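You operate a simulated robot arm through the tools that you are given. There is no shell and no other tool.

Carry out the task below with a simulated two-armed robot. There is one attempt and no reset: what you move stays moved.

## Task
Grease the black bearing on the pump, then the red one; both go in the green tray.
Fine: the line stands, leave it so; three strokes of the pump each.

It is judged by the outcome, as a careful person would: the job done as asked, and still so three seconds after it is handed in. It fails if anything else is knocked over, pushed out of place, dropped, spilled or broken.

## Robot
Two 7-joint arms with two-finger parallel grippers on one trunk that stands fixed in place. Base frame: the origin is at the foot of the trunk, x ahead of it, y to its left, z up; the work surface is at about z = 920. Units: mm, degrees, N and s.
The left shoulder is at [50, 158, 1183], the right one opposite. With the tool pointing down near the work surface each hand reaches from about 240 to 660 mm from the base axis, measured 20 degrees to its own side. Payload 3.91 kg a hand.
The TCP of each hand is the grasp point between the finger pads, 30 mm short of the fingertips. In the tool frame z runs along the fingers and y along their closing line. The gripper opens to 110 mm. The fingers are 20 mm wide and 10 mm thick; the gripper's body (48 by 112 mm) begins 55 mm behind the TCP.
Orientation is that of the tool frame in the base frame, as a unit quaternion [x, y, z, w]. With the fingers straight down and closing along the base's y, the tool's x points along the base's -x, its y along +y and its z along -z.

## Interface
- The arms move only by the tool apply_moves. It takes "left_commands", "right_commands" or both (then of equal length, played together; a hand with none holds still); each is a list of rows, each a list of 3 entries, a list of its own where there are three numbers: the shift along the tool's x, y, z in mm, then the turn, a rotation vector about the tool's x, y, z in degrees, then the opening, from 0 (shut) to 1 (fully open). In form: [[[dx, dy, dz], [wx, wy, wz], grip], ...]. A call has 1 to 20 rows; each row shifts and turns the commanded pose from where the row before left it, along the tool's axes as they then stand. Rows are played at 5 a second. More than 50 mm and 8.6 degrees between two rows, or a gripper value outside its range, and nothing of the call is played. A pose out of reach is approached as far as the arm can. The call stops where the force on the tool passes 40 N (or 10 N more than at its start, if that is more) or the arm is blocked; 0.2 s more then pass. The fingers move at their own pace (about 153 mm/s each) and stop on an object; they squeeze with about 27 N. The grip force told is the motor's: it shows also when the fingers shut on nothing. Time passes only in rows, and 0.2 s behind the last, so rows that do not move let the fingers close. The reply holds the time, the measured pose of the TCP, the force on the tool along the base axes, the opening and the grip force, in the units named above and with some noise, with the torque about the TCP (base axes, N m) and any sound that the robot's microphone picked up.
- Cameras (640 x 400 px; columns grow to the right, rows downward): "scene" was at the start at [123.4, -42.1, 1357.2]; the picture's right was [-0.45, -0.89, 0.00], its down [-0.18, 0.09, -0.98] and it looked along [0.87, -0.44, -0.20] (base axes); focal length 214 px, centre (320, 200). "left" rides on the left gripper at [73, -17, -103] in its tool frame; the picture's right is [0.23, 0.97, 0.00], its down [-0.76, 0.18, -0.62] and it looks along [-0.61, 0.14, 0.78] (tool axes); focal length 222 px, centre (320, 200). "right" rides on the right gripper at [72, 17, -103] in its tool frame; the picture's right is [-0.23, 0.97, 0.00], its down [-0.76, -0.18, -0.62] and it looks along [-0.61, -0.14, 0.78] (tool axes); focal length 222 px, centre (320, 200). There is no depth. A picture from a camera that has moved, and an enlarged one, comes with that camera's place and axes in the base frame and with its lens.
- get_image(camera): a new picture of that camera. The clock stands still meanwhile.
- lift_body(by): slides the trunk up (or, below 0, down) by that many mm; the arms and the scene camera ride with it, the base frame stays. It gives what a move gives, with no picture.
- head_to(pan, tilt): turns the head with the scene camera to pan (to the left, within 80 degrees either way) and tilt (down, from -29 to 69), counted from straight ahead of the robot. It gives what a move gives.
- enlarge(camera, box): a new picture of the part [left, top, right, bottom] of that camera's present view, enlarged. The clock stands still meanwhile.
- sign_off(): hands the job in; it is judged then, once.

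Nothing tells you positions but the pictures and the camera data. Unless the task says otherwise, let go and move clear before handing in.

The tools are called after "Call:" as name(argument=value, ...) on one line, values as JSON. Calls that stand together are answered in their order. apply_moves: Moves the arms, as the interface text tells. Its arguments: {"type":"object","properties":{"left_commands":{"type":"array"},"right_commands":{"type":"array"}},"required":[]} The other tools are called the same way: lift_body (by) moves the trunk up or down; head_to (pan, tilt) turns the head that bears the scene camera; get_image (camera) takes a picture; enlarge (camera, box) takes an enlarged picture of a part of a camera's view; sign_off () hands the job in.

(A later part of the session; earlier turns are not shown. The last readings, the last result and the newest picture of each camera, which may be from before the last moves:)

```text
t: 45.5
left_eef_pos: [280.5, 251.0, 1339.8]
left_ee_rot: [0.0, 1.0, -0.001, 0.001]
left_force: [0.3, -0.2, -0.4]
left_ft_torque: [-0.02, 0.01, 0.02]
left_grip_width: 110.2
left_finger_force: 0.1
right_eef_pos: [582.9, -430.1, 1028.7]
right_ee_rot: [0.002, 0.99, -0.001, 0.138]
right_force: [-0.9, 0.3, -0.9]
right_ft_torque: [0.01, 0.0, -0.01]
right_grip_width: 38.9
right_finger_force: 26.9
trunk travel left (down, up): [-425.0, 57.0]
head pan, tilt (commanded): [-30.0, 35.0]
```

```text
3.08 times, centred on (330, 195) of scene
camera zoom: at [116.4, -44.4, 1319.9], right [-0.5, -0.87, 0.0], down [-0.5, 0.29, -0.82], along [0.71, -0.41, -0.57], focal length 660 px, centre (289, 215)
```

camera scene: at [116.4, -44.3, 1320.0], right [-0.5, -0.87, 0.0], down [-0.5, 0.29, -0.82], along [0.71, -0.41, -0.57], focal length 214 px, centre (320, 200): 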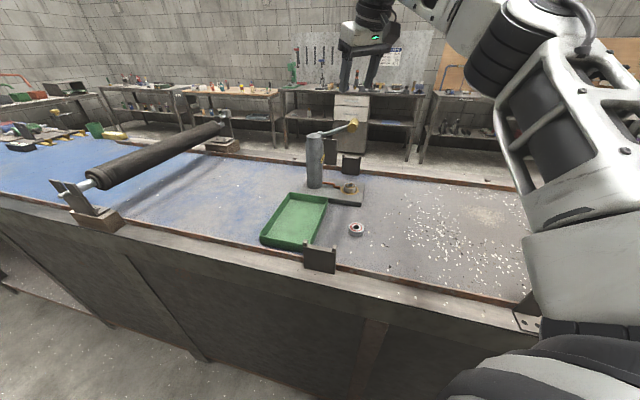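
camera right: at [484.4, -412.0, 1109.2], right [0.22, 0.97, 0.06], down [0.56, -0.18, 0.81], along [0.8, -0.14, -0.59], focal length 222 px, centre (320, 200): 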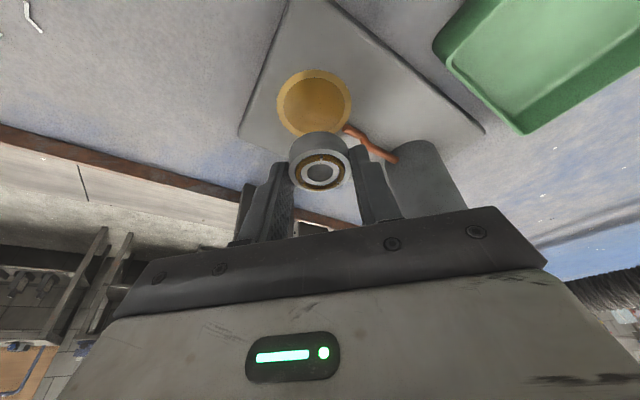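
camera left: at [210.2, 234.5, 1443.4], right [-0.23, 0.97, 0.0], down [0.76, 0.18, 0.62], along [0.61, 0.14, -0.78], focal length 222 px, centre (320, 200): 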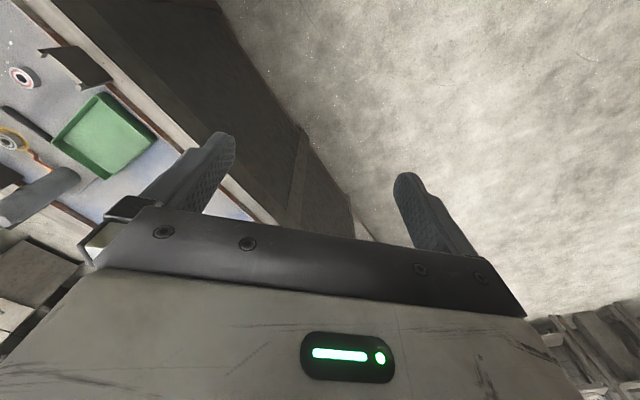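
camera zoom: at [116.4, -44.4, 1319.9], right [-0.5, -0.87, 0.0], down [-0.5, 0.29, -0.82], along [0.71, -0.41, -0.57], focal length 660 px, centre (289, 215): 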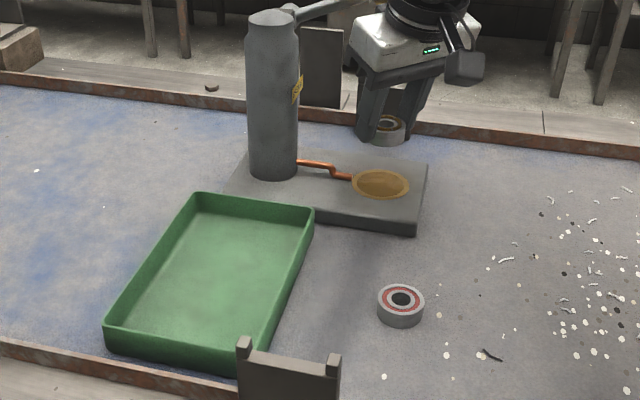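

The black bearing is securely held and the dish-shaped seat is now empty. I'll carry it level over the tray's far half, to about (567, -248).

Call:
apply_moves(right_commands=[[[2.5, 12, -1.75], [0, 0, 0], 0], [[2.5, 20, -1.75], [0, 0, 0], 0], [[2.5, 25, -1.75], [0, 0, 0], 0], [[2.5, 27, -1.75], [0, 0, 0], 0], [[2.5, 27, -1.75], [0, 0, 0], 0], [[2.5, 27, -1.75], [0, 0, 0], 0], [[2.5, 24, -1.75], [0, 0, 0], 0], [[2.5, 20, -1.75], [0, 0, 0], 0], [[0, 0, 0], [0, 0, 0], 0]])

Call:
get_image(camera="right")

Call:
enlarge(camera="scene", box=[230, 120, 400, 270])

```text
t: 47.5
left_eef_pos: [281.7, 251.9, 1339.6]
left_ee_rot: [-0.001, 1.0, -0.001, 0.001]
left_force: [-0.2, 0.4, -0.1]
left_ft_torque: [0.01, 0.01, 0.02]
left_grip_width: 110.0
left_finger_force: 0.1
right_eef_pos: [559.1, -246.6, 1038.2]
right_ee_rot: [0.002, 0.99, 0.0, 0.138]
right_force: [-0.6, -1.2, -1.0]
right_ft_torque: [0.03, 0.01, -0.02]
right_grip_width: 39.0
right_finger_force: 26.9
trunk travel left (down, up): [-425.0, 57.0]
head pan, tilt (commanded): [-30.0, 35.0]
```

```text
taken
camera right: at [461.6, -229.5, 1117.2], right [0.22, 0.97, 0.06], down [0.56, -0.18, 0.81], along [0.8, -0.14, -0.58], focal length 222 px, centre (320, 200)
```

right: 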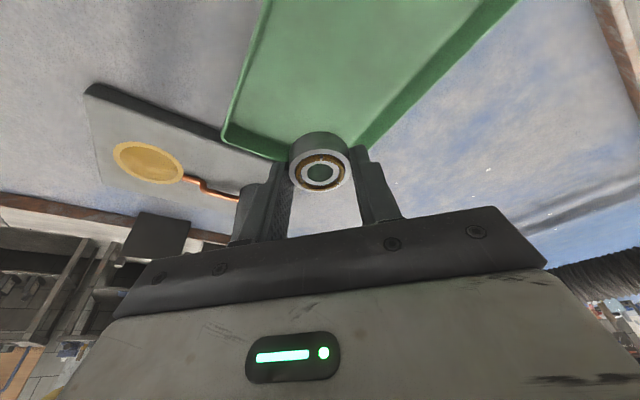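

```text
2.67 times, centred on (315, 195) of scene
camera zoom: at [116.5, -44.5, 1319.9], right [-0.5, -0.87, 0.0], down [-0.5, 0.29, -0.82], along [0.71, -0.41, -0.57], focal length 572 px, centre (333, 213)
```

zoom: 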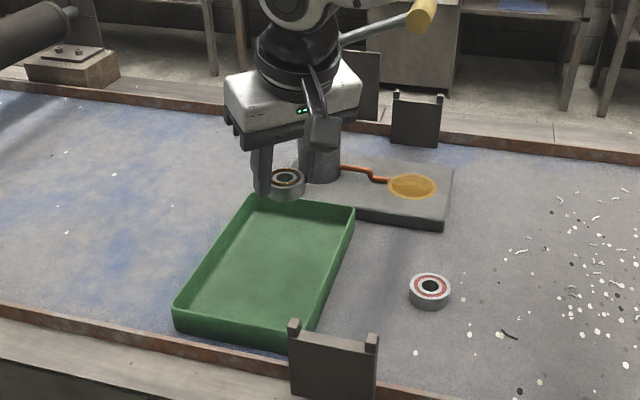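

The bearing hangs over the tray's far half with clear room to all walls. I'll lower it into the tray, slowing near the floor.

Call:
apply_moves(right_commands=[[[2.8, 0, 9.6], [0, 0, 0], 0], [[4.1, 0, 14.4], [0, 0, 0], 0], [[4.1, 0, 14.4], [0, 0, 0], 0], [[4.1, 0, 14.4], [0, 0, 0], 0], [[2.8, 0, 9.6], [0, 0, 0], 0], [[1.4, 0, 4.8], [0, 0, 0], 0]])

Call:
enlarge(camera="scene", box=[250, 140, 370, 260])

Call:
get_image(camera="right")

```text
t: 48.9
left_eef_pos: [281.9, 252.1, 1340.7]
left_ee_rot: [0.0, 1.0, -0.001, 0.0]
left_force: [1.5, 0.1, -1.1]
left_ft_torque: [-0.01, 0.0, 0.02]
left_grip_width: 110.0
left_finger_force: 0.0
right_eef_pos: [560.3, -249.1, 968.1]
right_ee_rot: [0.001, 0.99, 0.0, 0.139]
right_force: [0.0, -0.4, -1.6]
right_ft_torque: [-0.02, 0.03, -0.01]
right_grip_width: 39.0
right_finger_force: 27.1
trunk travel left (down, up): [-425.0, 57.0]
head pan, tilt (commanded): [-30.0, 35.0]
```

```text
3.33 times, centred on (310, 200) of scene
camera zoom: at [116.5, -44.4, 1319.9], right [-0.5, -0.87, 0.0], down [-0.5, 0.29, -0.82], along [0.71, -0.41, -0.57], focal length 715 px, centre (353, 200)
```

zoom: 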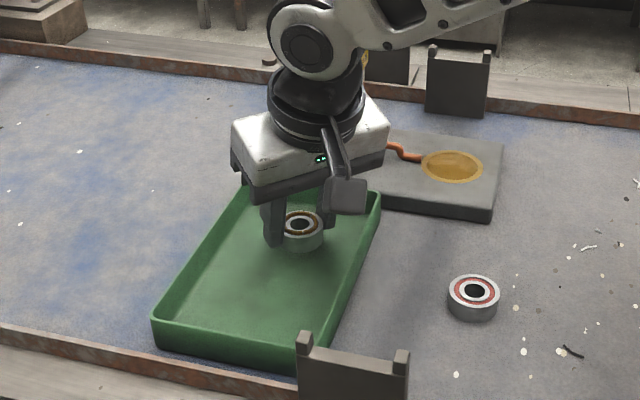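

```text
taken
camera right: at [461.2, -232.4, 1047.7], right [0.22, 0.97, 0.06], down [0.56, -0.18, 0.81], along [0.8, -0.14, -0.59], focal length 222 px, centre (320, 200)
```

right: 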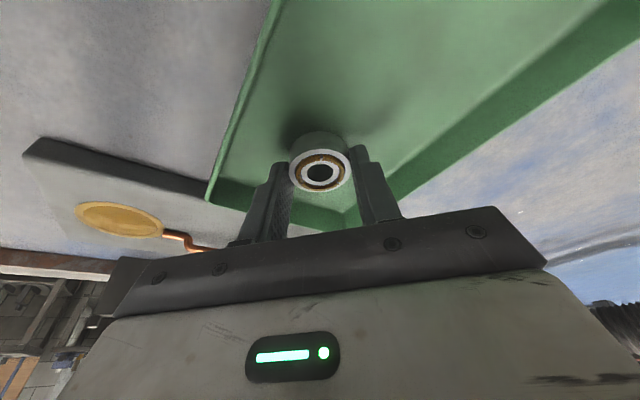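

Call:
apply_moves(right_commands=[[[0.55, 0, 1.9], [0, 0, 0], 0], [[0.55, 0, 1.9], [0, 0, 0], 0], [[0.4, 0, 1.4], [0, 0, 0], 0], [[0, 0, 0], [0, 0, 0], 0]])

Call:
enlarge(camera="scene", box=[280, 180, 340, 240])

```text
t: 49.9
left_eef_pos: [281.5, 251.6, 1339.3]
left_ee_rot: [-0.001, 1.0, -0.001, 0.001]
left_force: [-0.6, 0.6, 0.0]
left_ft_torque: [0.0, 0.02, -0.02]
left_grip_width: 109.9
left_finger_force: 0.1
right_eef_pos: [561.0, -248.9, 962.3]
right_ee_rot: [0.0, 0.99, 0.0, 0.139]
right_force: [0.6, -0.8, 0.0]
right_ft_torque: [0.01, -0.02, -0.03]
right_grip_width: 39.1
right_finger_force: 26.6
trunk travel left (down, up): [-425.0, 57.0]
head pan, tilt (commanded): [-30.0, 35.0]
```

```text
6.67 times, centred on (310, 210) of scene
camera zoom: at [116.4, -44.4, 1319.9], right [-0.5, -0.87, 0.0], down [-0.5, 0.29, -0.82], along [0.71, -0.41, -0.57], focal length 1430 px, centre (387, 133)
```

zoom: 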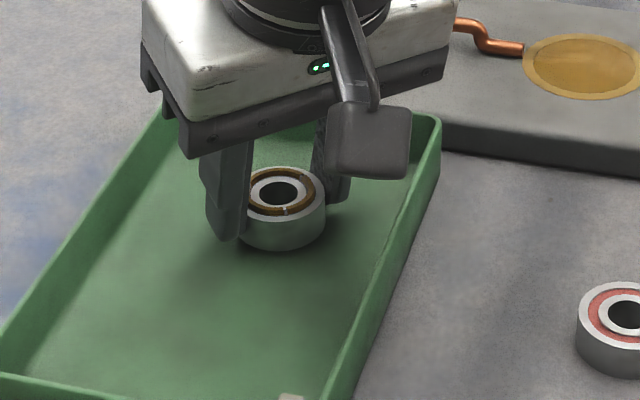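

Call:
apply_moves(right_commands=[[[0.4, 0, 1.4], [0, 0, 0], 0], [[0.4, 0, 1.4], [0, 0, 0], 0], [[0, 0, 0], [0, 0, 0], 0]])

Call:
enlarge(camera="scene", box=[280, 180, 340, 240])

```text
t: 50.7
left_eef_pos: [281.2, 252.6, 1339.0]
left_ee_rot: [0.0, 1.0, -0.001, 0.0]
left_force: [-0.7, 0.3, 0.5]
left_ft_torque: [-0.01, -0.01, 0.0]
left_grip_width: 109.8
left_finger_force: 0.1
right_eef_pos: [559.6, -249.3, 959.3]
right_ee_rot: [0.001, 0.99, 0.0, 0.14]
right_force: [0.8, -0.7, -0.1]
right_ft_torque: [0.0, -0.02, 0.02]
right_grip_width: 38.8
right_finger_force: 26.8
trunk travel left (down, up): [-425.0, 57.0]
head pan, tilt (commanded): [-30.0, 35.0]
```

```text
6.67 times, centred on (310, 210) of scene
camera zoom: at [116.4, -44.4, 1319.9], right [-0.5, -0.87, 0.0], down [-0.5, 0.29, -0.82], along [0.71, -0.41, -0.57], focal length 1430 px, centre (387, 133)
```

zoom: 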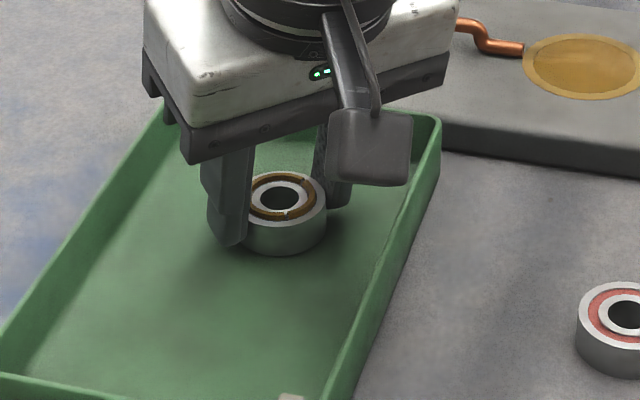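

Call:
apply_moves(right_commands=[[[0.4, 0, 1.4], [0, 0, 0], 0], [[0.3, 0, 1.0], [0, 0, 0], 0], [[0, 0, 0], [0, 0, 0], 0]])

```text
t: 51.5
left_eef_pos: [281.4, 251.3, 1339.7]
left_ee_rot: [-0.001, 1.0, -0.001, 0.001]
left_force: [0.5, 0.8, 0.5]
left_ft_torque: [0.01, -0.01, -0.02]
left_grip_width: 109.9
left_finger_force: 0.0
right_eef_pos: [559.4, -249.0, 956.8]
right_ee_rot: [0.001, 0.99, 0.0, 0.139]
right_force: [-1.1, -0.7, 6.0]
right_ft_torque: [0.04, 0.09, -0.01]
right_grip_width: 39.1
right_finger_force: 26.9
trunk travel left (down, up): [-425.0, 57.0]
head pan, tilt (commanded): [-30.0, 35.0]
```

The bearing touches the tray floor (6 N). I'll open the fingers gently and rise straight up.

Call:
apply_moves(right_commands=[[[0, 0, 0], [0, 0, 0], 0.4], [[0, 0, 0], [0, 0, 0], 0.5], [[0, 0, 0], [0, 0, 0], 0.5], [[-1.4, 0, -4.8], [0, 0, 0], 0.5], [[-2.8, 0, -9.6], [0, 0, 0], 0.5], [[-5.5, 0, -19.2], [0, 0, 0], 0.5], [[-8.3, 0, -28.8], [0, 0, 0], 0.5], [[-8.3, 0, -28.8], [0, 0, 0], 0.5]])

Call:
get_image(camera="right")

Call:
enlarge(camera="scene", box=[240, 120, 400, 270])

```text
t: 53.3
left_eef_pos: [280.8, 251.7, 1340.3]
left_ee_rot: [-0.001, 1.0, -0.001, 0.001]
left_force: [0.3, 0.0, -0.6]
left_ft_torque: [0.0, -0.02, -0.02]
left_grip_width: 110.1
left_finger_force: 0.2
right_eef_pos: [559.3, -249.0, 1051.9]
right_ee_rot: [0.001, 0.99, -0.001, 0.139]
right_force: [0.2, -0.3, 0.3]
right_ft_torque: [-0.03, 0.03, -0.03]
right_grip_width: 54.6
right_finger_force: 0.0
trunk travel left (down, up): [-425.0, 57.0]
head pan, tilt (commanded): [-30.0, 35.0]
```

```text
taken
camera right: at [460.6, -232.4, 1131.8], right [0.22, 0.97, 0.06], down [0.56, -0.18, 0.81], along [0.8, -0.14, -0.59], focal length 222 px, centre (320, 200)
```

right: 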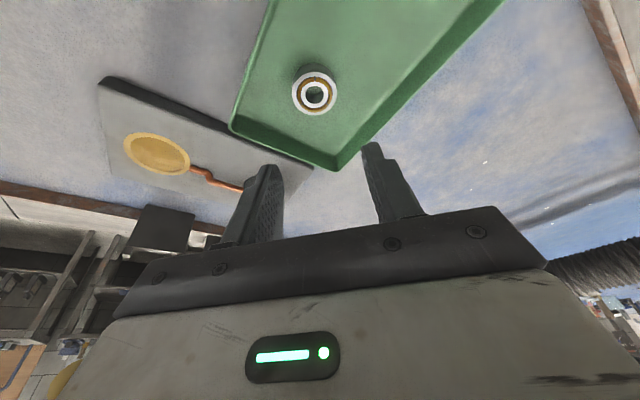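

```text
2.67 times, centred on (320, 195) of scene
camera zoom: at [116.1, -44.2, 1320.0], right [-0.5, -0.87, 0.0], down [-0.5, 0.29, -0.82], along [0.71, -0.41, -0.57], focal length 572 px, centre (320, 213)
```

zoom: 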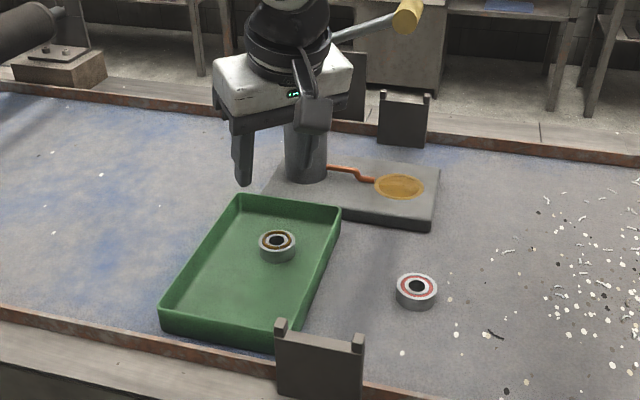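

The black bearing stands in the tray. Next, the red bearing on the belt, which I take to be at (435, -339) with top about z 936. I'll move over it and check.

Call:
apply_moves(right_commands=[[[25, -18, -7.2], [0, 0, 0], 0.52], [[25, -18, -7.2], [0, 0, 0], 0.52], [[25, -18, -7.2], [0, 0, 0], 0.52], [[25, -18, -7.2], [0, 0, 0], 0.52], [[25, -18, -7.2], [0, 0, 0], 0.52], [[0, 0, 0], [0, 0, 0], 0.52]])

Call:
get_image(camera="right")

Call:
enlarge(camera="right", box=[260, 40, 380, 140])

```text
t: 54.7
left_eef_pos: [282.9, 251.2, 1340.2]
left_ee_rot: [-0.001, 1.0, -0.001, 0.0]
left_force: [0.3, -0.7, 0.0]
left_ft_torque: [-0.02, 0.04, -0.03]
left_grip_width: 109.7
left_finger_force: 0.1
right_eef_pos: [428.1, -337.2, 1051.0]
right_ee_rot: [0.001, 0.99, -0.001, 0.139]
right_force: [0.6, -0.2, -0.2]
right_ft_torque: [-0.02, -0.01, 0.02]
right_grip_width: 57.1
right_finger_force: 0.1
trunk travel left (down, up): [-425.0, 57.0]
head pan, tilt (commanded): [-30.0, 35.0]
```

```text
taken
camera right: at [329.5, -320.0, 1131.1], right [0.22, 0.97, 0.06], down [0.56, -0.18, 0.81], along [0.8, -0.14, -0.58], focal length 222 px, centre (320, 200)
```

right: 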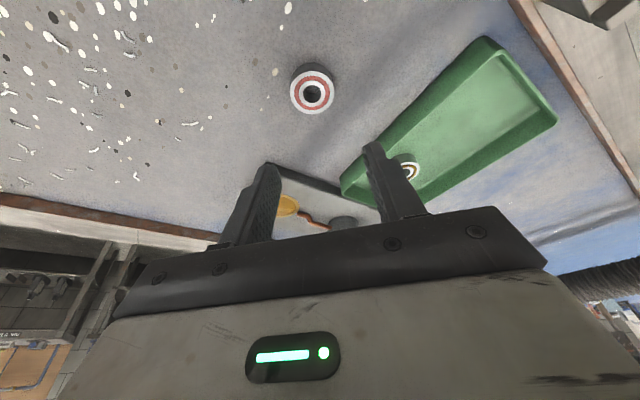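

```text
4.00 times, centred on (320, 90) of right
camera zoom: at [329.5, -320.0, 1131.1], right [0.22, 0.97, 0.06], down [0.56, -0.18, 0.81], along [0.8, -0.14, -0.58], focal length 888 px, centre (320, 640)
```

zoom: 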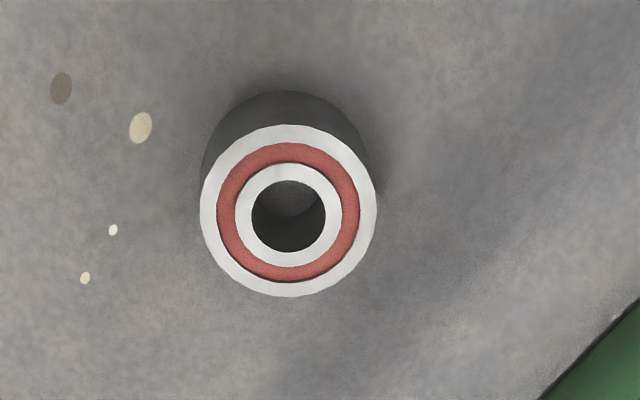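

The red bearing measures (434, -338), about 3 mm to the right of the fingers' centre line. I'll correct that while descending to just above it.

Call:
apply_moves(right_commands=[[[5.3, -0.7, 19.3], [0, 0, 0], 0.52], [[5.3, -0.7, 19.3], [0, 0, 0], 0.52], [[5.3, -0.7, 19.3], [0, 0, 0], 0.52], [[5.3, -0.7, 19.3], [0, 0, 0], 0.52], [[0, 0, 0], [0, 0, 0], 0.52]])

Call:
get_image(camera="right")

Call:
enlarge(camera="scene", box=[310, 180, 390, 260])

```text
t: 55.9
left_eef_pos: [280.8, 252.1, 1341.4]
left_ee_rot: [-0.001, 1.0, 0.0, 0.001]
left_force: [-0.9, -0.4, -0.3]
left_ft_torque: [-0.01, 0.0, -0.03]
left_grip_width: 110.0
left_finger_force: 0.1
right_eef_pos: [431.0, -339.4, 972.1]
right_ee_rot: [0.001, 0.99, 0.0, 0.14]
right_force: [-0.6, 0.7, 0.8]
right_ft_torque: [0.03, 0.01, 0.01]
right_grip_width: 57.4
right_finger_force: 0.0
trunk travel left (down, up): [-425.0, 57.0]
head pan, tilt (commanded): [-30.0, 35.0]
```

```text
taken
camera right: at [331.8, -321.4, 1051.2], right [0.22, 0.97, 0.06], down [0.56, -0.18, 0.81], along [0.8, -0.14, -0.58], focal length 222 px, centre (320, 200)
```

right: 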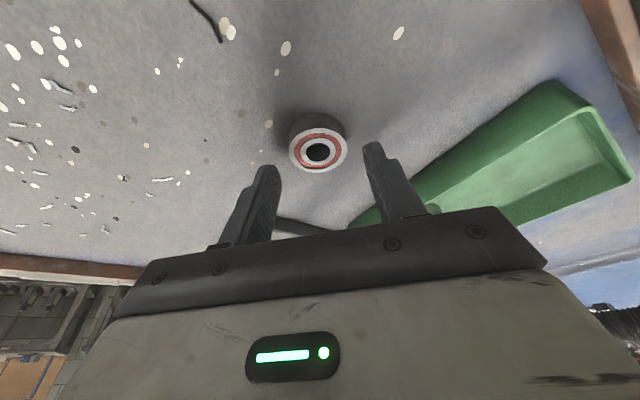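

```text
5.00 times, centred on (350, 220) of scene
camera zoom: at [116.3, -44.3, 1320.0], right [-0.5, -0.87, 0.0], down [-0.5, 0.29, -0.82], along [0.71, -0.41, -0.57], focal length 1072 px, centre (170, 100)
```

zoom: 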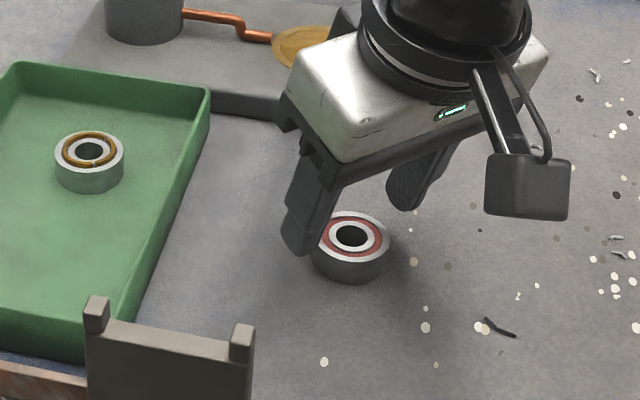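

Centred between the fingers. I'll descend to the grip height (TCP about z 954) and check before closing.

Call:
apply_moves(right_commands=[[[2.2, 0, 7.7], [0, 0, 0], 0.52], [[1.7, 0, 5.8], [0, 0, 0], 0.52], [[0.9, 0, 3.2], [0, 0, 0], 0.52], [[0, 0, 0], [0, 0, 0], 0.52]])

Call:
get_image(camera="right")

Call:
enlarge(camera="scene", box=[310, 180, 390, 260])

```text
t: 56.9
left_eef_pos: [281.9, 251.4, 1340.3]
left_ee_rot: [-0.001, 1.0, -0.001, 0.001]
left_force: [-0.2, -0.6, 0.1]
left_ft_torque: [0.03, 0.04, 0.01]
left_grip_width: 109.9
left_finger_force: 0.0
right_eef_pos: [429.9, -339.4, 955.7]
right_ee_rot: [0.001, 0.99, -0.001, 0.138]
right_force: [-0.3, 0.3, 0.0]
right_ft_torque: [-0.02, 0.0, -0.01]
right_grip_width: 57.1
right_finger_force: 0.1
trunk travel left (down, up): [-425.0, 57.0]
head pan, tilt (commanded): [-30.0, 35.0]
```

```text
taken
camera right: at [332.3, -321.8, 1035.0], right [0.22, 0.97, 0.06], down [0.56, -0.18, 0.81], along [0.8, -0.14, -0.59], focal length 222 px, centre (320, 200)
```

right: 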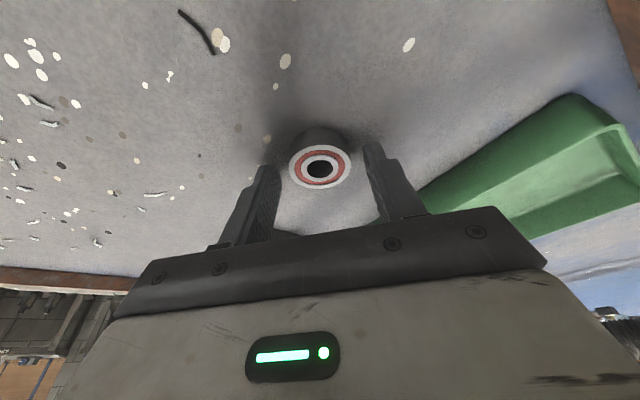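

```text
5.00 times, centred on (350, 220) of scene
camera zoom: at [116.4, -44.3, 1320.0], right [-0.5, -0.87, 0.0], down [-0.5, 0.29, -0.82], along [0.71, -0.41, -0.57], focal length 1072 px, centre (170, 100)
```

zoom: 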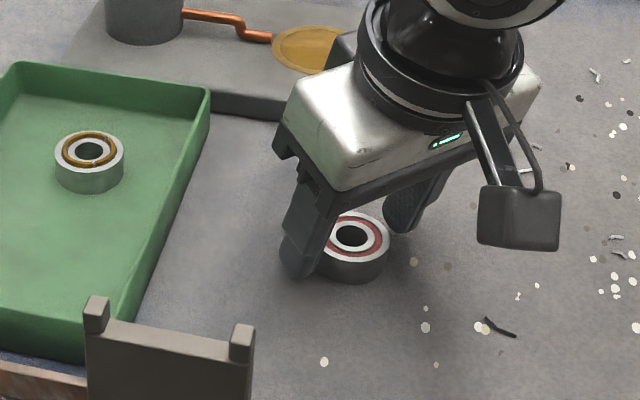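

Call:
apply_moves(right_commands=[[[0.5, 0, 1.7], [0, 0, 0], 0.52], [[0, 0, 0], [0, 0, 0], 0.42], [[0, 0, 0], [0, 0, 0], 0], [[0, 0, 0], [0, 0, 0], 0], [[0, 0, 0], [0, 0, 0], 0]])

Call:
get_image(camera="right")

```text
t: 58.1
left_eef_pos: [282.5, 251.6, 1340.7]
left_ee_rot: [-0.001, 1.0, 0.0, 0.001]
left_force: [0.1, -0.3, 0.0]
left_ft_torque: [0.02, 0.03, -0.04]
left_grip_width: 110.3
left_finger_force: 0.0
right_eef_pos: [429.4, -338.9, 953.5]
right_ee_rot: [0.001, 0.99, 0.0, 0.138]
right_force: [-0.4, -0.5, -0.3]
right_ft_torque: [-0.03, -0.03, 0.01]
right_grip_width: 39.2
right_finger_force: 27.0
trunk travel left (down, up): [-425.0, 57.0]
head pan, tilt (commanded): [-30.0, 35.0]
```

```text
taken
camera right: at [331.7, -321.7, 1033.2], right [0.22, 0.97, 0.06], down [0.56, -0.18, 0.81], along [0.8, -0.14, -0.59], focal length 222 px, centre (320, 200)
```

right: 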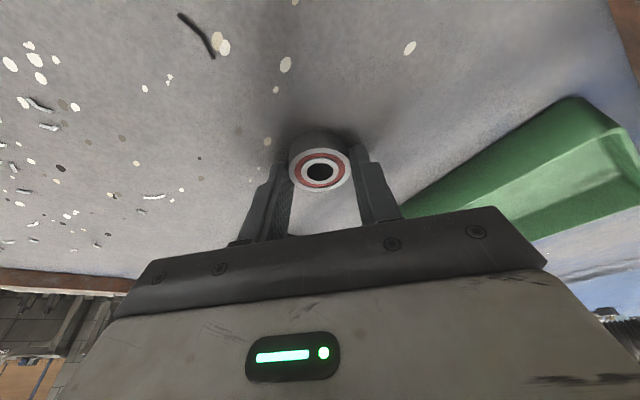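

Gripped at 39.2 mm with the same relative pose as the black one had. I'll lift slowly.

Call:
apply_moves(right_commands=[[[-0.3, 0, -1], [0, 0, 0], 0], [[-0.3, 0, -1], [0, 0, 0], 0], [[-0.5, 0, -1.9], [0, 0, 0], 0], [[-0.8, 0, -2.9], [0, 0, 0], 0], [[-1.4, 0, -4.8], [0, 0, 0], 0], [[-1.4, 0, -4.8], [0, 0, 0], 0], [[-2.1, 0, -7.2], [0, 0, 0], 0], [[-2.1, 0, -7.2], [0, 0, 0], 0], [[-2.1, 0, -7.2], [0, 0, 0], 0], [[-2.1, 0, -7.2], [0, 0, 0], 0], [[-2.1, 0, -7.2], [0, 0, 0], 0], [[-2.1, 0, -7.2], [0, 0, 0], 0], [[-2.1, 0, -7.2], [0, 0, 0], 0], [[-2.1, 0, -7.2], [0, 0, 0], 0], [[-1.4, 0, -4.8], [0, 0, 0], 0]])

Call:
get_image(camera="right")

Call:
get_image(camera="scene")

```text
t: 61.3
left_eef_pos: [281.9, 252.4, 1340.5]
left_ee_rot: [-0.002, 1.0, -0.001, 0.001]
left_force: [0.2, -0.3, 0.2]
left_ft_torque: [-0.02, -0.01, 0.0]
left_grip_width: 110.0
left_finger_force: 0.1
right_eef_pos: [430.7, -340.8, 1035.1]
right_ee_rot: [0.002, 0.99, 0.0, 0.139]
right_force: [-0.2, 0.0, -0.1]
right_ft_torque: [0.03, 0.0, 0.0]
right_grip_width: 38.8
right_finger_force: 27.0
trunk travel left (down, up): [-425.0, 57.0]
head pan, tilt (commanded): [-30.0, 35.0]
```

```text
taken
camera right: at [332.3, -322.9, 1115.0], right [0.22, 0.97, 0.06], down [0.56, -0.18, 0.81], along [0.8, -0.14, -0.59], focal length 222 px, centre (320, 200)
```

right: 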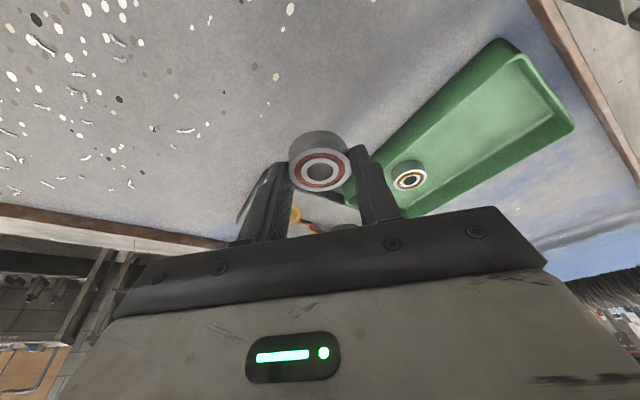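

```text
taken
camera scene: at [116.4, -44.3, 1319.9], right [-0.5, -0.87, 0.0], down [-0.5, 0.29, -0.82], along [0.71, -0.41, -0.57], focal length 214 px, centre (320, 200)
```

scene: 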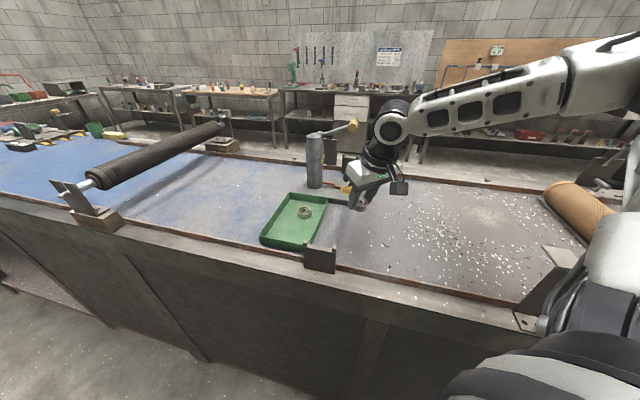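

The red bearing is held exactly as the black one was. I'll carry it over the pump's seat to the same TCP position (583, -431).

Call:
apply_moves(right_commands=[[[-8.8, -5.5, 2.5], [0, 0, 0], 0], [[-14.7, -9.1, 4.2], [0, 0, 0], 0], [[-19.1, -11.9, 5.5], [0, 0, 0], 0], [[-20.6, -12.8, 5.9], [0, 0, 0], 0], [[-20.6, -12.8, 5.9], [0, 0, 0], 0], [[-20.6, -12.8, 5.9], [0, 0, 0], 0], [[-19.1, -11.9, 5.5], [0, 0, 0], 0], [[-14.7, -9.1, 4.2], [0, 0, 0], 0], [[-8.8, -5.5, 2.5], [0, 0, 0], 0], [[0, 0, 0], [0, 0, 0], 0]])

Call:
get_image(camera="right")

Call:
enlarge(camera="scene", box=[300, 130, 400, 210])

```text
t: 63.5
left_eef_pos: [282.1, 251.9, 1340.6]
left_ee_rot: [-0.001, 1.0, -0.001, 0.001]
left_force: [-0.4, 0.5, -0.2]
left_ft_torque: [-0.01, -0.01, -0.04]
left_grip_width: 110.1
left_finger_force: 0.1
right_eef_pos: [583.9, -432.7, 1036.7]
right_ee_rot: [0.001, 0.99, 0.001, 0.138]
right_force: [0.3, -0.1, 0.3]
right_ft_torque: [0.01, 0.01, -0.01]
right_grip_width: 38.8
right_finger_force: 26.7
trunk travel left (down, up): [-425.0, 57.0]
head pan, tilt (commanded): [-30.0, 35.0]
```

```text
taken
camera right: at [485.5, -414.9, 1115.8], right [0.22, 0.97, 0.06], down [0.56, -0.18, 0.81], along [0.8, -0.14, -0.59], focal length 222 px, centre (320, 200)
```

right: 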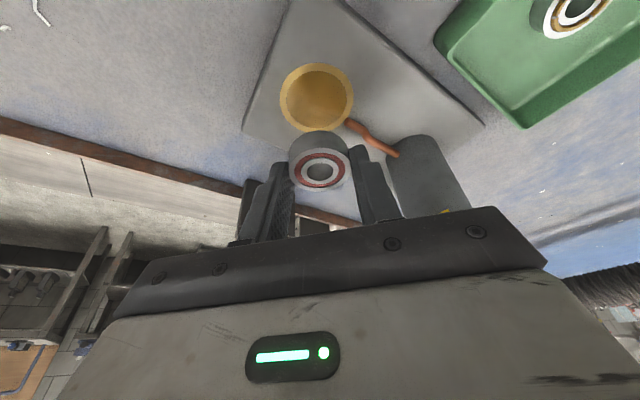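

```text
5.00 times, centred on (350, 170) of scene
camera zoom: at [116.4, -44.4, 1320.0], right [-0.5, -0.87, 0.0], down [-0.5, 0.29, -0.82], along [0.71, -0.41, -0.57], focal length 1072 px, centre (170, 350)
```

zoom: 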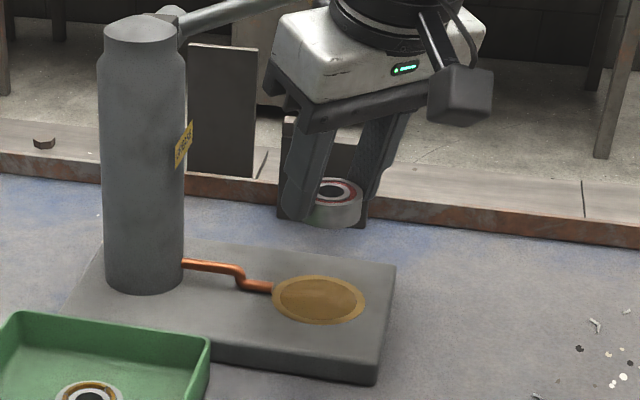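

Comparing with the earlier picture, the hand is about 2 mm too far right and 1 mm short. I'll correct that and descend to about 8 mm above the seat.

Call:
apply_moves(right_commands=[[[3.55, 0.6, 13.3], [0, 0, 0], 0], [[3.55, 0.6, 13.3], [0, 0, 0], 0], [[3.55, 0.6, 13.3], [0, 0, 0], 0], [[3.55, 0.5, 13.3], [0, 0, 0], 0], [[0, 0, 0], [0, 0, 0], 0]])

Call:
get_image(camera="right")

Call:
enlarge(camera="scene", box=[320, 150, 380, 200])

```text
t: 64.7
left_eef_pos: [282.6, 253.0, 1340.3]
left_ee_rot: [-0.001, 1.0, 0.0, 0.001]
left_force: [0.6, -0.7, -0.2]
left_ft_torque: [0.01, -0.05, 0.01]
left_grip_width: 109.9
left_finger_force: 0.0
right_eef_pos: [585.0, -429.1, 979.1]
right_ee_rot: [0.0, 0.99, 0.0, 0.138]
right_force: [0.8, -0.1, -0.2]
right_ft_torque: [0.03, 0.01, 0.02]
right_grip_width: 38.9
right_finger_force: 27.4
trunk travel left (down, up): [-425.0, 57.0]
head pan, tilt (commanded): [-30.0, 35.0]
```

```text
taken
camera right: at [485.8, -411.9, 1058.8], right [0.22, 0.97, 0.06], down [0.56, -0.18, 0.81], along [0.8, -0.14, -0.59], focal length 222 px, centre (320, 200)
```

right: 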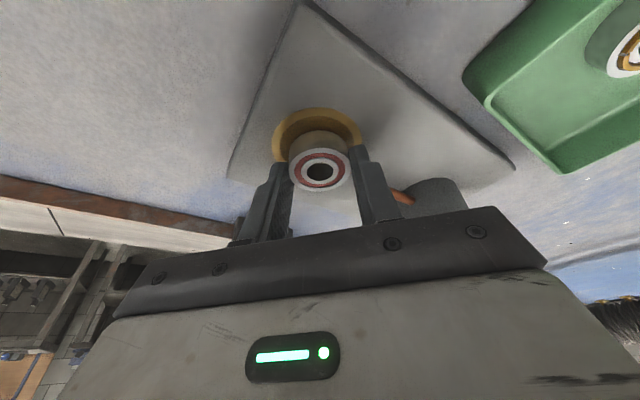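

```text
8.00 times, centred on (350, 175) of scene
camera zoom: at [116.4, -44.4, 1320.0], right [-0.5, -0.87, 0.0], down [-0.5, 0.29, -0.82], along [0.71, -0.41, -0.57], focal length 1716 px, centre (80, 400)
```

zoom: 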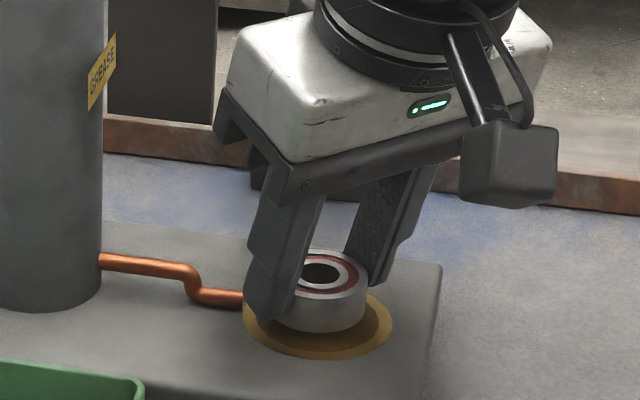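

Nearly there. I'll enlarge both views to fine-check the centring over the dish.

Call:
enlarge(camera="right", box=[260, 90, 380, 200])

Call:
enlarge(camera="scene", box=[340, 170, 375, 200])

```text
3.64 times, centred on (320, 145) of right
camera zoom: at [485.8, -411.9, 1058.8], right [0.22, 0.97, 0.06], down [0.56, -0.18, 0.81], along [0.8, -0.14, -0.59], focal length 808 px, centre (320, 400)
```

zoom: 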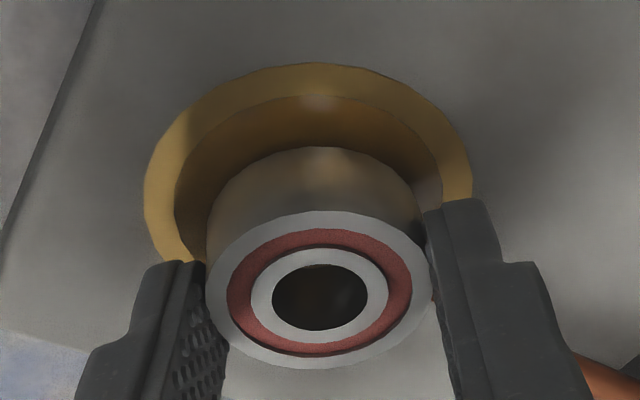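

```text
13.33 times, centred on (358, 185) of scene
camera zoom: at [116.4, -44.4, 1320.0], right [-0.5, -0.87, 0.0], down [-0.5, 0.29, -0.82], along [0.71, -0.41, -0.57], focal length 2860 px, centre (-180, 400)
```

zoom: 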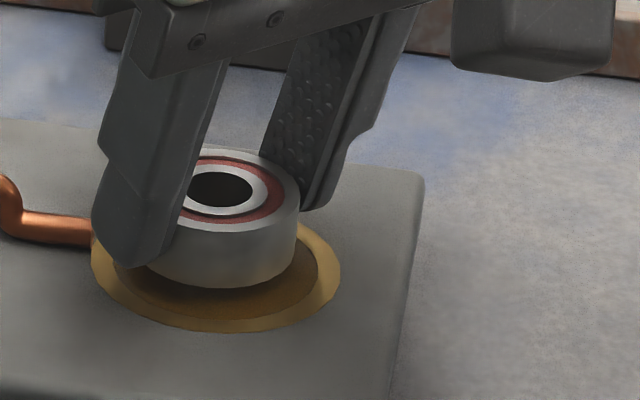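

The scene view shows the red bearing centred over the dish within about a millimetre. I'll lower it the last millimetres in small steps.

Call:
apply_moves(right_commands=[[[0.55, 0, 1.9], [0, 0, 0], 0], [[0.55, 0, 1.9], [0, 0, 0], 0], [[0.3, 0, 1.0], [0, 0, 0], 0], [[0, 0, 0], [0, 0, 0], 0]])

Call:
enlarge(camera="scene", box=[340, 170, 375, 200])

```text
t: 65.7
left_eef_pos: [281.8, 251.5, 1340.0]
left_ee_rot: [-0.001, 1.0, -0.001, 0.001]
left_force: [-0.3, 0.8, -0.6]
left_ft_torque: [0.0, 0.01, 0.0]
left_grip_width: 109.8
left_finger_force: 0.0
right_eef_pos: [584.0, -429.4, 975.4]
right_ee_rot: [0.0, 0.99, 0.0, 0.138]
right_force: [0.3, 0.5, -0.3]
right_ft_torque: [-0.01, 0.01, -0.03]
right_grip_width: 38.8
right_finger_force: 27.1
trunk travel left (down, up): [-425.0, 57.0]
head pan, tilt (commanded): [-30.0, 35.0]
```

```text
13.33 times, centred on (358, 185) of scene
camera zoom: at [116.4, -44.4, 1319.9], right [-0.5, -0.87, 0.0], down [-0.5, 0.29, -0.82], along [0.71, -0.41, -0.57], focal length 2860 px, centre (-180, 400)
```

zoom: 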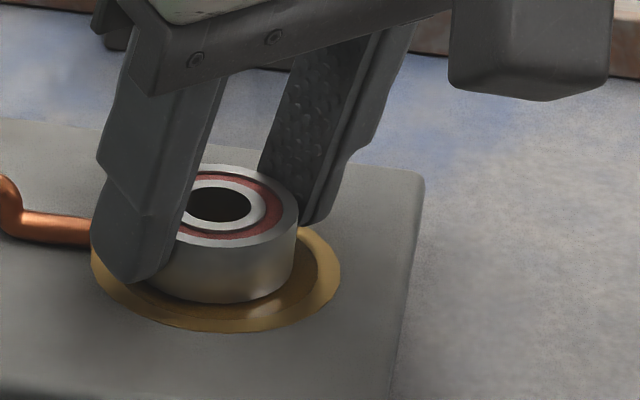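

Call:
apply_moves(right_commands=[[[0.28, 0, 0.96], [0, 0, 0], 0], [[0.28, 0, 0.96], [0, 0, 0], 0], [[0, 0, 0], [0, 0, 0], 0]])

Call:
enlarge(camera="scene", box=[340, 170, 375, 200])

```text
t: 66.5
left_eef_pos: [281.0, 251.3, 1339.2]
left_ee_rot: [-0.001, 1.0, -0.002, 0.001]
left_force: [0.6, -0.7, -0.3]
left_ft_torque: [-0.05, 0.01, -0.02]
left_grip_width: 110.2
left_finger_force: 0.2
right_eef_pos: [584.8, -429.1, 972.9]
right_ee_rot: [0.001, 0.99, -0.001, 0.141]
right_force: [0.6, -0.5, 4.0]
right_ft_torque: [0.02, 0.05, -0.02]
right_grip_width: 38.8
right_finger_force: 26.8
trunk travel left (down, up): [-425.0, 57.0]
head pan, tilt (commanded): [-30.0, 35.0]
```

```text
13.33 times, centred on (358, 185) of scene
camera zoom: at [116.0, -44.0, 1320.1], right [-0.5, -0.87, 0.0], down [-0.5, 0.29, -0.82], along [0.71, -0.41, -0.57], focal length 2860 px, centre (-180, 400)
```

zoom: 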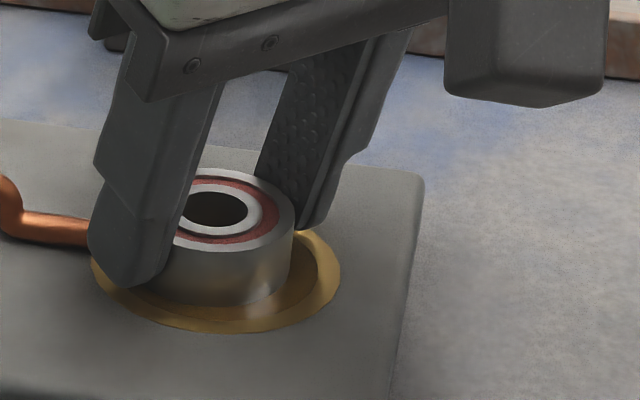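

It's seated (4 N contact) and centred in the dish. I'll release and rise straight up.

Call:
apply_moves(right_commands=[[[0, 0, 0], [0, 0, 0], 0.4], [[0, 0, 0], [0, 0, 0], 0.48], [[0, 0, 0], [0, 0, 0], 0.52], [[-1.4, 0, -4.8], [0, 0, 0], 0.52], [[-2.8, 0, -9.6], [0, 0, 0], 0.52], [[-5.5, 0, -19.2], [0, 0, 0], 0.52], [[-8.3, 0, -28.8], [0, 0, 0], 0.52]])

Call:
enlarge(camera="right", box=[250, 50, 390, 160])

Call:
enlarge(camera="scene", box=[320, 150, 380, 200])

```text
t: 68.1
left_eef_pos: [281.0, 251.6, 1339.6]
left_ee_rot: [0.0, 1.0, 0.0, 0.001]
left_force: [-0.1, -0.9, -0.2]
left_ft_torque: [-0.01, 0.01, -0.01]
left_grip_width: 110.3
left_finger_force: 0.0
right_eef_pos: [584.2, -428.4, 1038.2]
right_ee_rot: [0.001, 0.99, -0.001, 0.139]
right_force: [0.5, 0.9, 0.4]
right_ft_torque: [0.03, 0.01, 0.04]
right_grip_width: 57.3
right_finger_force: 0.0
trunk travel left (down, up): [-425.0, 57.0]
head pan, tilt (commanded): [-30.0, 35.0]
```

```text
3.64 times, centred on (320, 105) of right
camera zoom: at [484.6, -411.4, 1117.1], right [0.22, 0.97, 0.06], down [0.56, -0.18, 0.81], along [0.8, -0.14, -0.58], focal length 808 px, centre (320, 546)
```

zoom: 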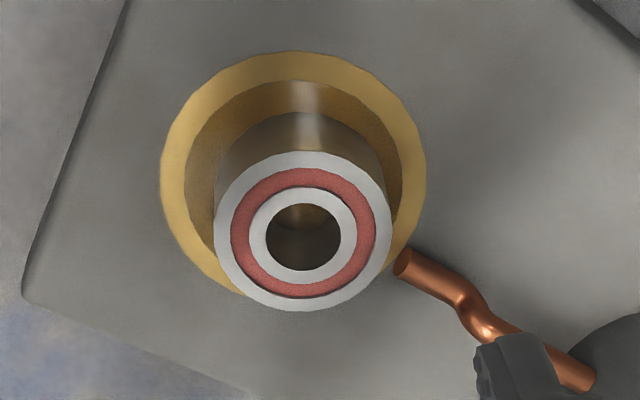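

```text
8.00 times, centred on (350, 175) of scene
camera zoom: at [116.1, -44.1, 1320.0], right [-0.5, -0.87, 0.0], down [-0.5, 0.29, -0.82], along [0.71, -0.41, -0.57], focal length 1716 px, centre (80, 400)
```

zoom: 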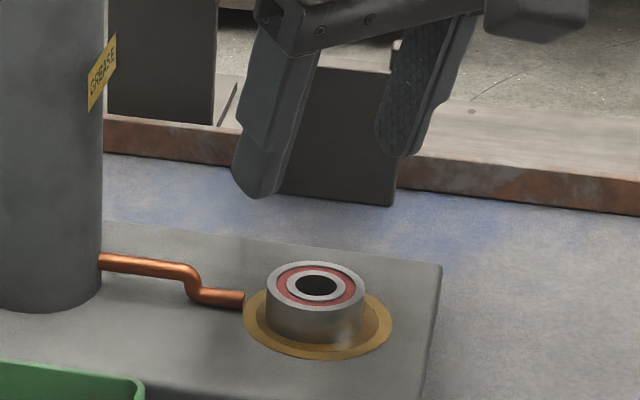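

The red bearing sits in the dish, centred to about 1 mm. Now I back the hand off, close the fingers, and return to the pumping orientation away from the lever.

Call:
apply_moves(right_commands=[[[24.7, 0, -22.7], [0, 0, 0], 0.52], [[-5.8, 0, -34.7], [0, 0, 0], 0.52], [[-5.8, 0, -34.7], [0, 0, 0], 0.3], [[-5.8, 0, -34.7], [0, 0, 0], 0], [[-5.8, 0, -34.7], [0, 0, 0], 0], [[0, 0, 0], [0, -8, 0], 0], [[0, 0, 0], [0, -8, 0], 0], [[0, 0, 0], [0, -8, 0], 0], [[0, 0, 0], [4.82, 0, 5.745], 0], [[0, 0, 0], [4.82, 0, 5.745], 0], [[0, 0, 0], [4.82, 0, 5.745], 0], [[0, 0, 0], [4.82, 0, 5.745], 0], [[0, 0, 0], [4.82, 0, 5.745], 0], [[0, 0, 0], [4.82, 0, 5.745], 0], [[0, 0, 0], [0, 0, 0], 0]])

Call:
get_image(camera="right")

Call:
get_image(camera="scene")

```text
t: 71.3
left_eef_pos: [281.5, 251.5, 1338.9]
left_ee_rot: [-0.001, 1.0, -0.002, 0.001]
left_force: [0.7, -0.3, -0.1]
left_ft_torque: [0.05, 0.01, 0.01]
left_grip_width: 109.5
left_finger_force: 0.1
right_eef_pos: [537.8, -430.9, 1192.9]
right_ee_rot: [0.363, 0.867, -0.132, 0.315]
right_force: [0.2, 0.7, -1.1]
right_ft_torque: [0.01, 0.04, -0.01]
right_grip_width: 0.0
right_finger_force: 27.2
trunk travel left (down, up): [-425.0, 57.0]
head pan, tilt (commanded): [-30.0, 35.0]
```

```text
taken
camera right: at [464.5, -331.9, 1226.4], right [0.81, 0.56, 0.15], down [0.0, -0.26, 0.97], along [0.58, -0.79, -0.21], focal length 222 px, centre (320, 200)
```

right: 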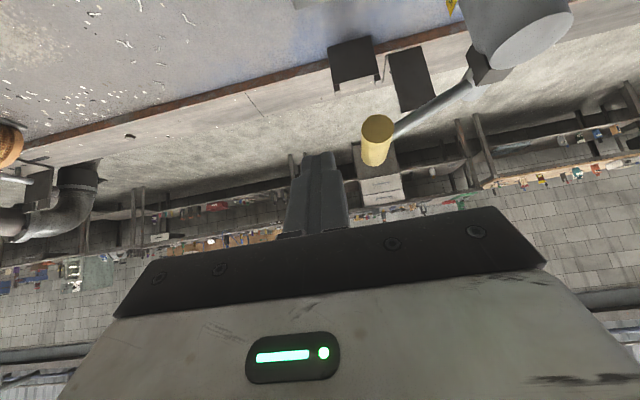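

```text
taken
camera scene: at [116.3, -44.5, 1320.0], right [-0.5, -0.87, 0.0], down [-0.5, 0.29, -0.82], along [0.71, -0.41, -0.57], focal length 214 px, centre (320, 200)
```

scene: 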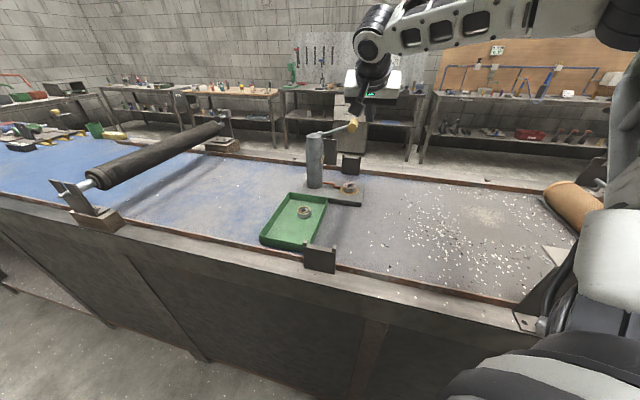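

Orientation is as before, fingers closed. I'll move over the grip with about 35 mm of clearance.

Call:
apply_moves(right_commands=[[[-7.7, 0, -9.2], [0, 0, 0], 0], [[-23.9, 16.4, 20.1], [0, 0, 0], 0], [[-23.9, 16.4, 20.1], [0, 0, 0], 0], [[-23.9, 16.4, 20.1], [0, 0, 0], 0], [[0, 0, 0], [0, 0, 0], 0]])

Call:
get_image(camera="right")

Call:
enlarge(camera="scene", box=[300, 60, 400, 160])

```text
t: 72.5
left_eef_pos: [280.8, 252.5, 1340.4]
left_ee_rot: [-0.001, 1.0, -0.001, 0.002]
left_force: [0.6, -1.2, 0.0]
left_ft_torque: [-0.05, 0.0, 0.03]
left_grip_width: 110.1
left_finger_force: 0.0
right_eef_pos: [639.8, -461.0, 1203.7]
right_ee_rot: [0.361, 0.868, -0.132, 0.316]
right_force: [0.9, 0.1, 0.4]
right_ft_torque: [-0.02, 0.03, -0.01]
right_grip_width: 0.0
right_finger_force: 27.2
trunk travel left (down, up): [-425.0, 57.0]
head pan, tilt (commanded): [-30.0, 35.0]
```

```text
taken
camera right: at [564.5, -362.5, 1237.3], right [0.81, 0.56, 0.15], down [0.0, -0.25, 0.97], along [0.58, -0.79, -0.21], focal length 222 px, centre (320, 200)
```

right: 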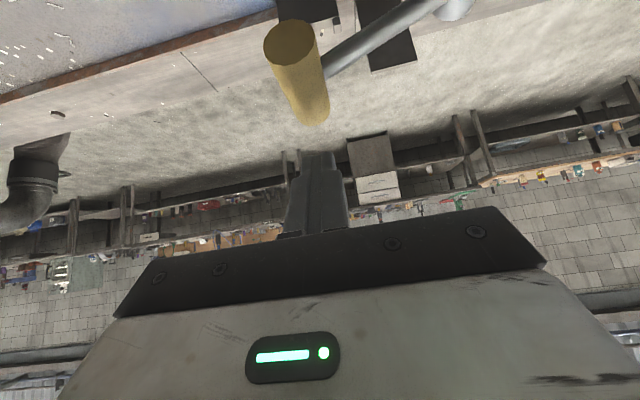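

```text
4.00 times, centred on (350, 110) of scene
camera zoom: at [115.8, -44.1, 1320.1], right [-0.5, -0.87, 0.0], down [-0.5, 0.29, -0.82], along [0.71, -0.41, -0.57], focal length 858 px, centre (200, 560)
```

zoom: 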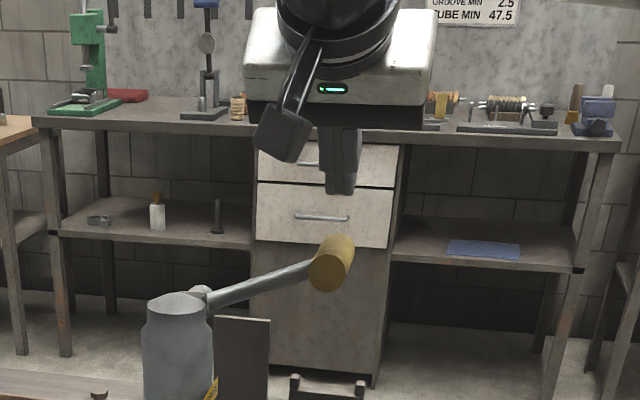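

Lined up over the grip as before. First stroke for the red bearing.

Call:
apply_moves(right_commands=[[[6.4, 0, 7.7], [0, 0, 0], 0], [[6.4, 0, 7.7], [0, 0, 0], 0], [[6.4, 0, 7.7], [0, 0, 0], 0], [[6.4, 0, 7.7], [0, 0, 0], 0], [[6.4, 0, 7.7], [0, 0, 0], 0], [[6.4, 0, 7.7], [0, 0, 0], 0], [[6.4, 0, 7.7], [0, 0, 0], 0], [[6.4, 0, 7.7], [0, 0, 0], 0], [[6.4, 0, 7.7], [0, 0, 0], 0], [[6.4, 0, 7.7], [0, 0, 0], 0], [[5.2, 0, 6.2], [0, 0, 0], 0], [[3.9, 0, 4.6], [0, 0, 0], 0]])

Call:
enlarge(camera="scene", box=[300, 100, 400, 210])

Call:
get_image(camera="right")

```text
t: 75.1
left_eef_pos: [278.2, 254.7, 1339.8]
left_ee_rot: [-0.001, 1.0, -0.003, 0.002]
left_force: [-0.9, -0.2, -0.1]
left_ft_torque: [0.0, -0.01, 0.0]
left_grip_width: 109.9
left_finger_force: 0.1
right_eef_pos: [641.2, -461.3, 1095.7]
right_ee_rot: [0.36, 0.866, -0.13, 0.321]
right_force: [1.3, 3.0, 24.1]
right_ft_torque: [-0.15, -0.25, 0.01]
right_grip_width: 0.2
right_finger_force: 27.4
trunk travel left (down, up): [-425.0, 57.0]
head pan, tilt (commanded): [-30.0, 35.0]
```

```text
3.64 times, centred on (350, 155) of scene
camera zoom: at [114.0, -42.1, 1320.7], right [-0.5, -0.87, 0.0], down [-0.49, 0.28, -0.82], along [0.71, -0.41, -0.57], focal length 780 px, centre (211, 364)
```

zoom: 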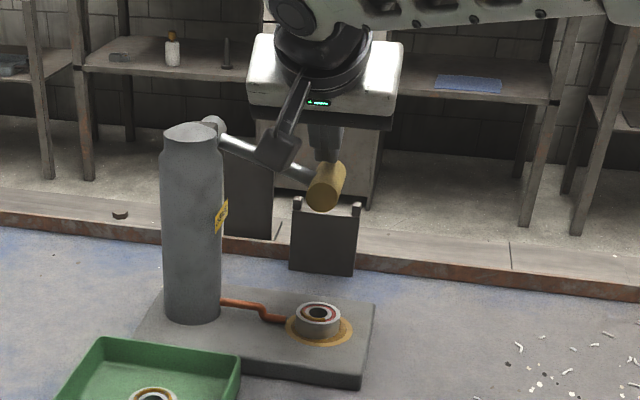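

```text
taken
camera right: at [565.1, -362.7, 1128.2], right [0.81, 0.57, 0.15], down [-0.01, -0.25, 0.97], along [0.59, -0.79, -0.2], focal length 222 px, centre (320, 200)
```

right: 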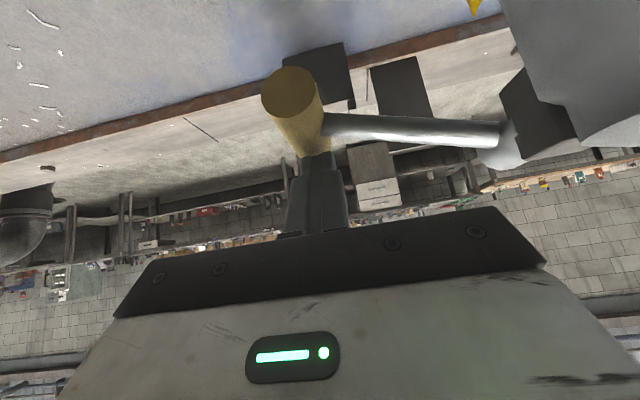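

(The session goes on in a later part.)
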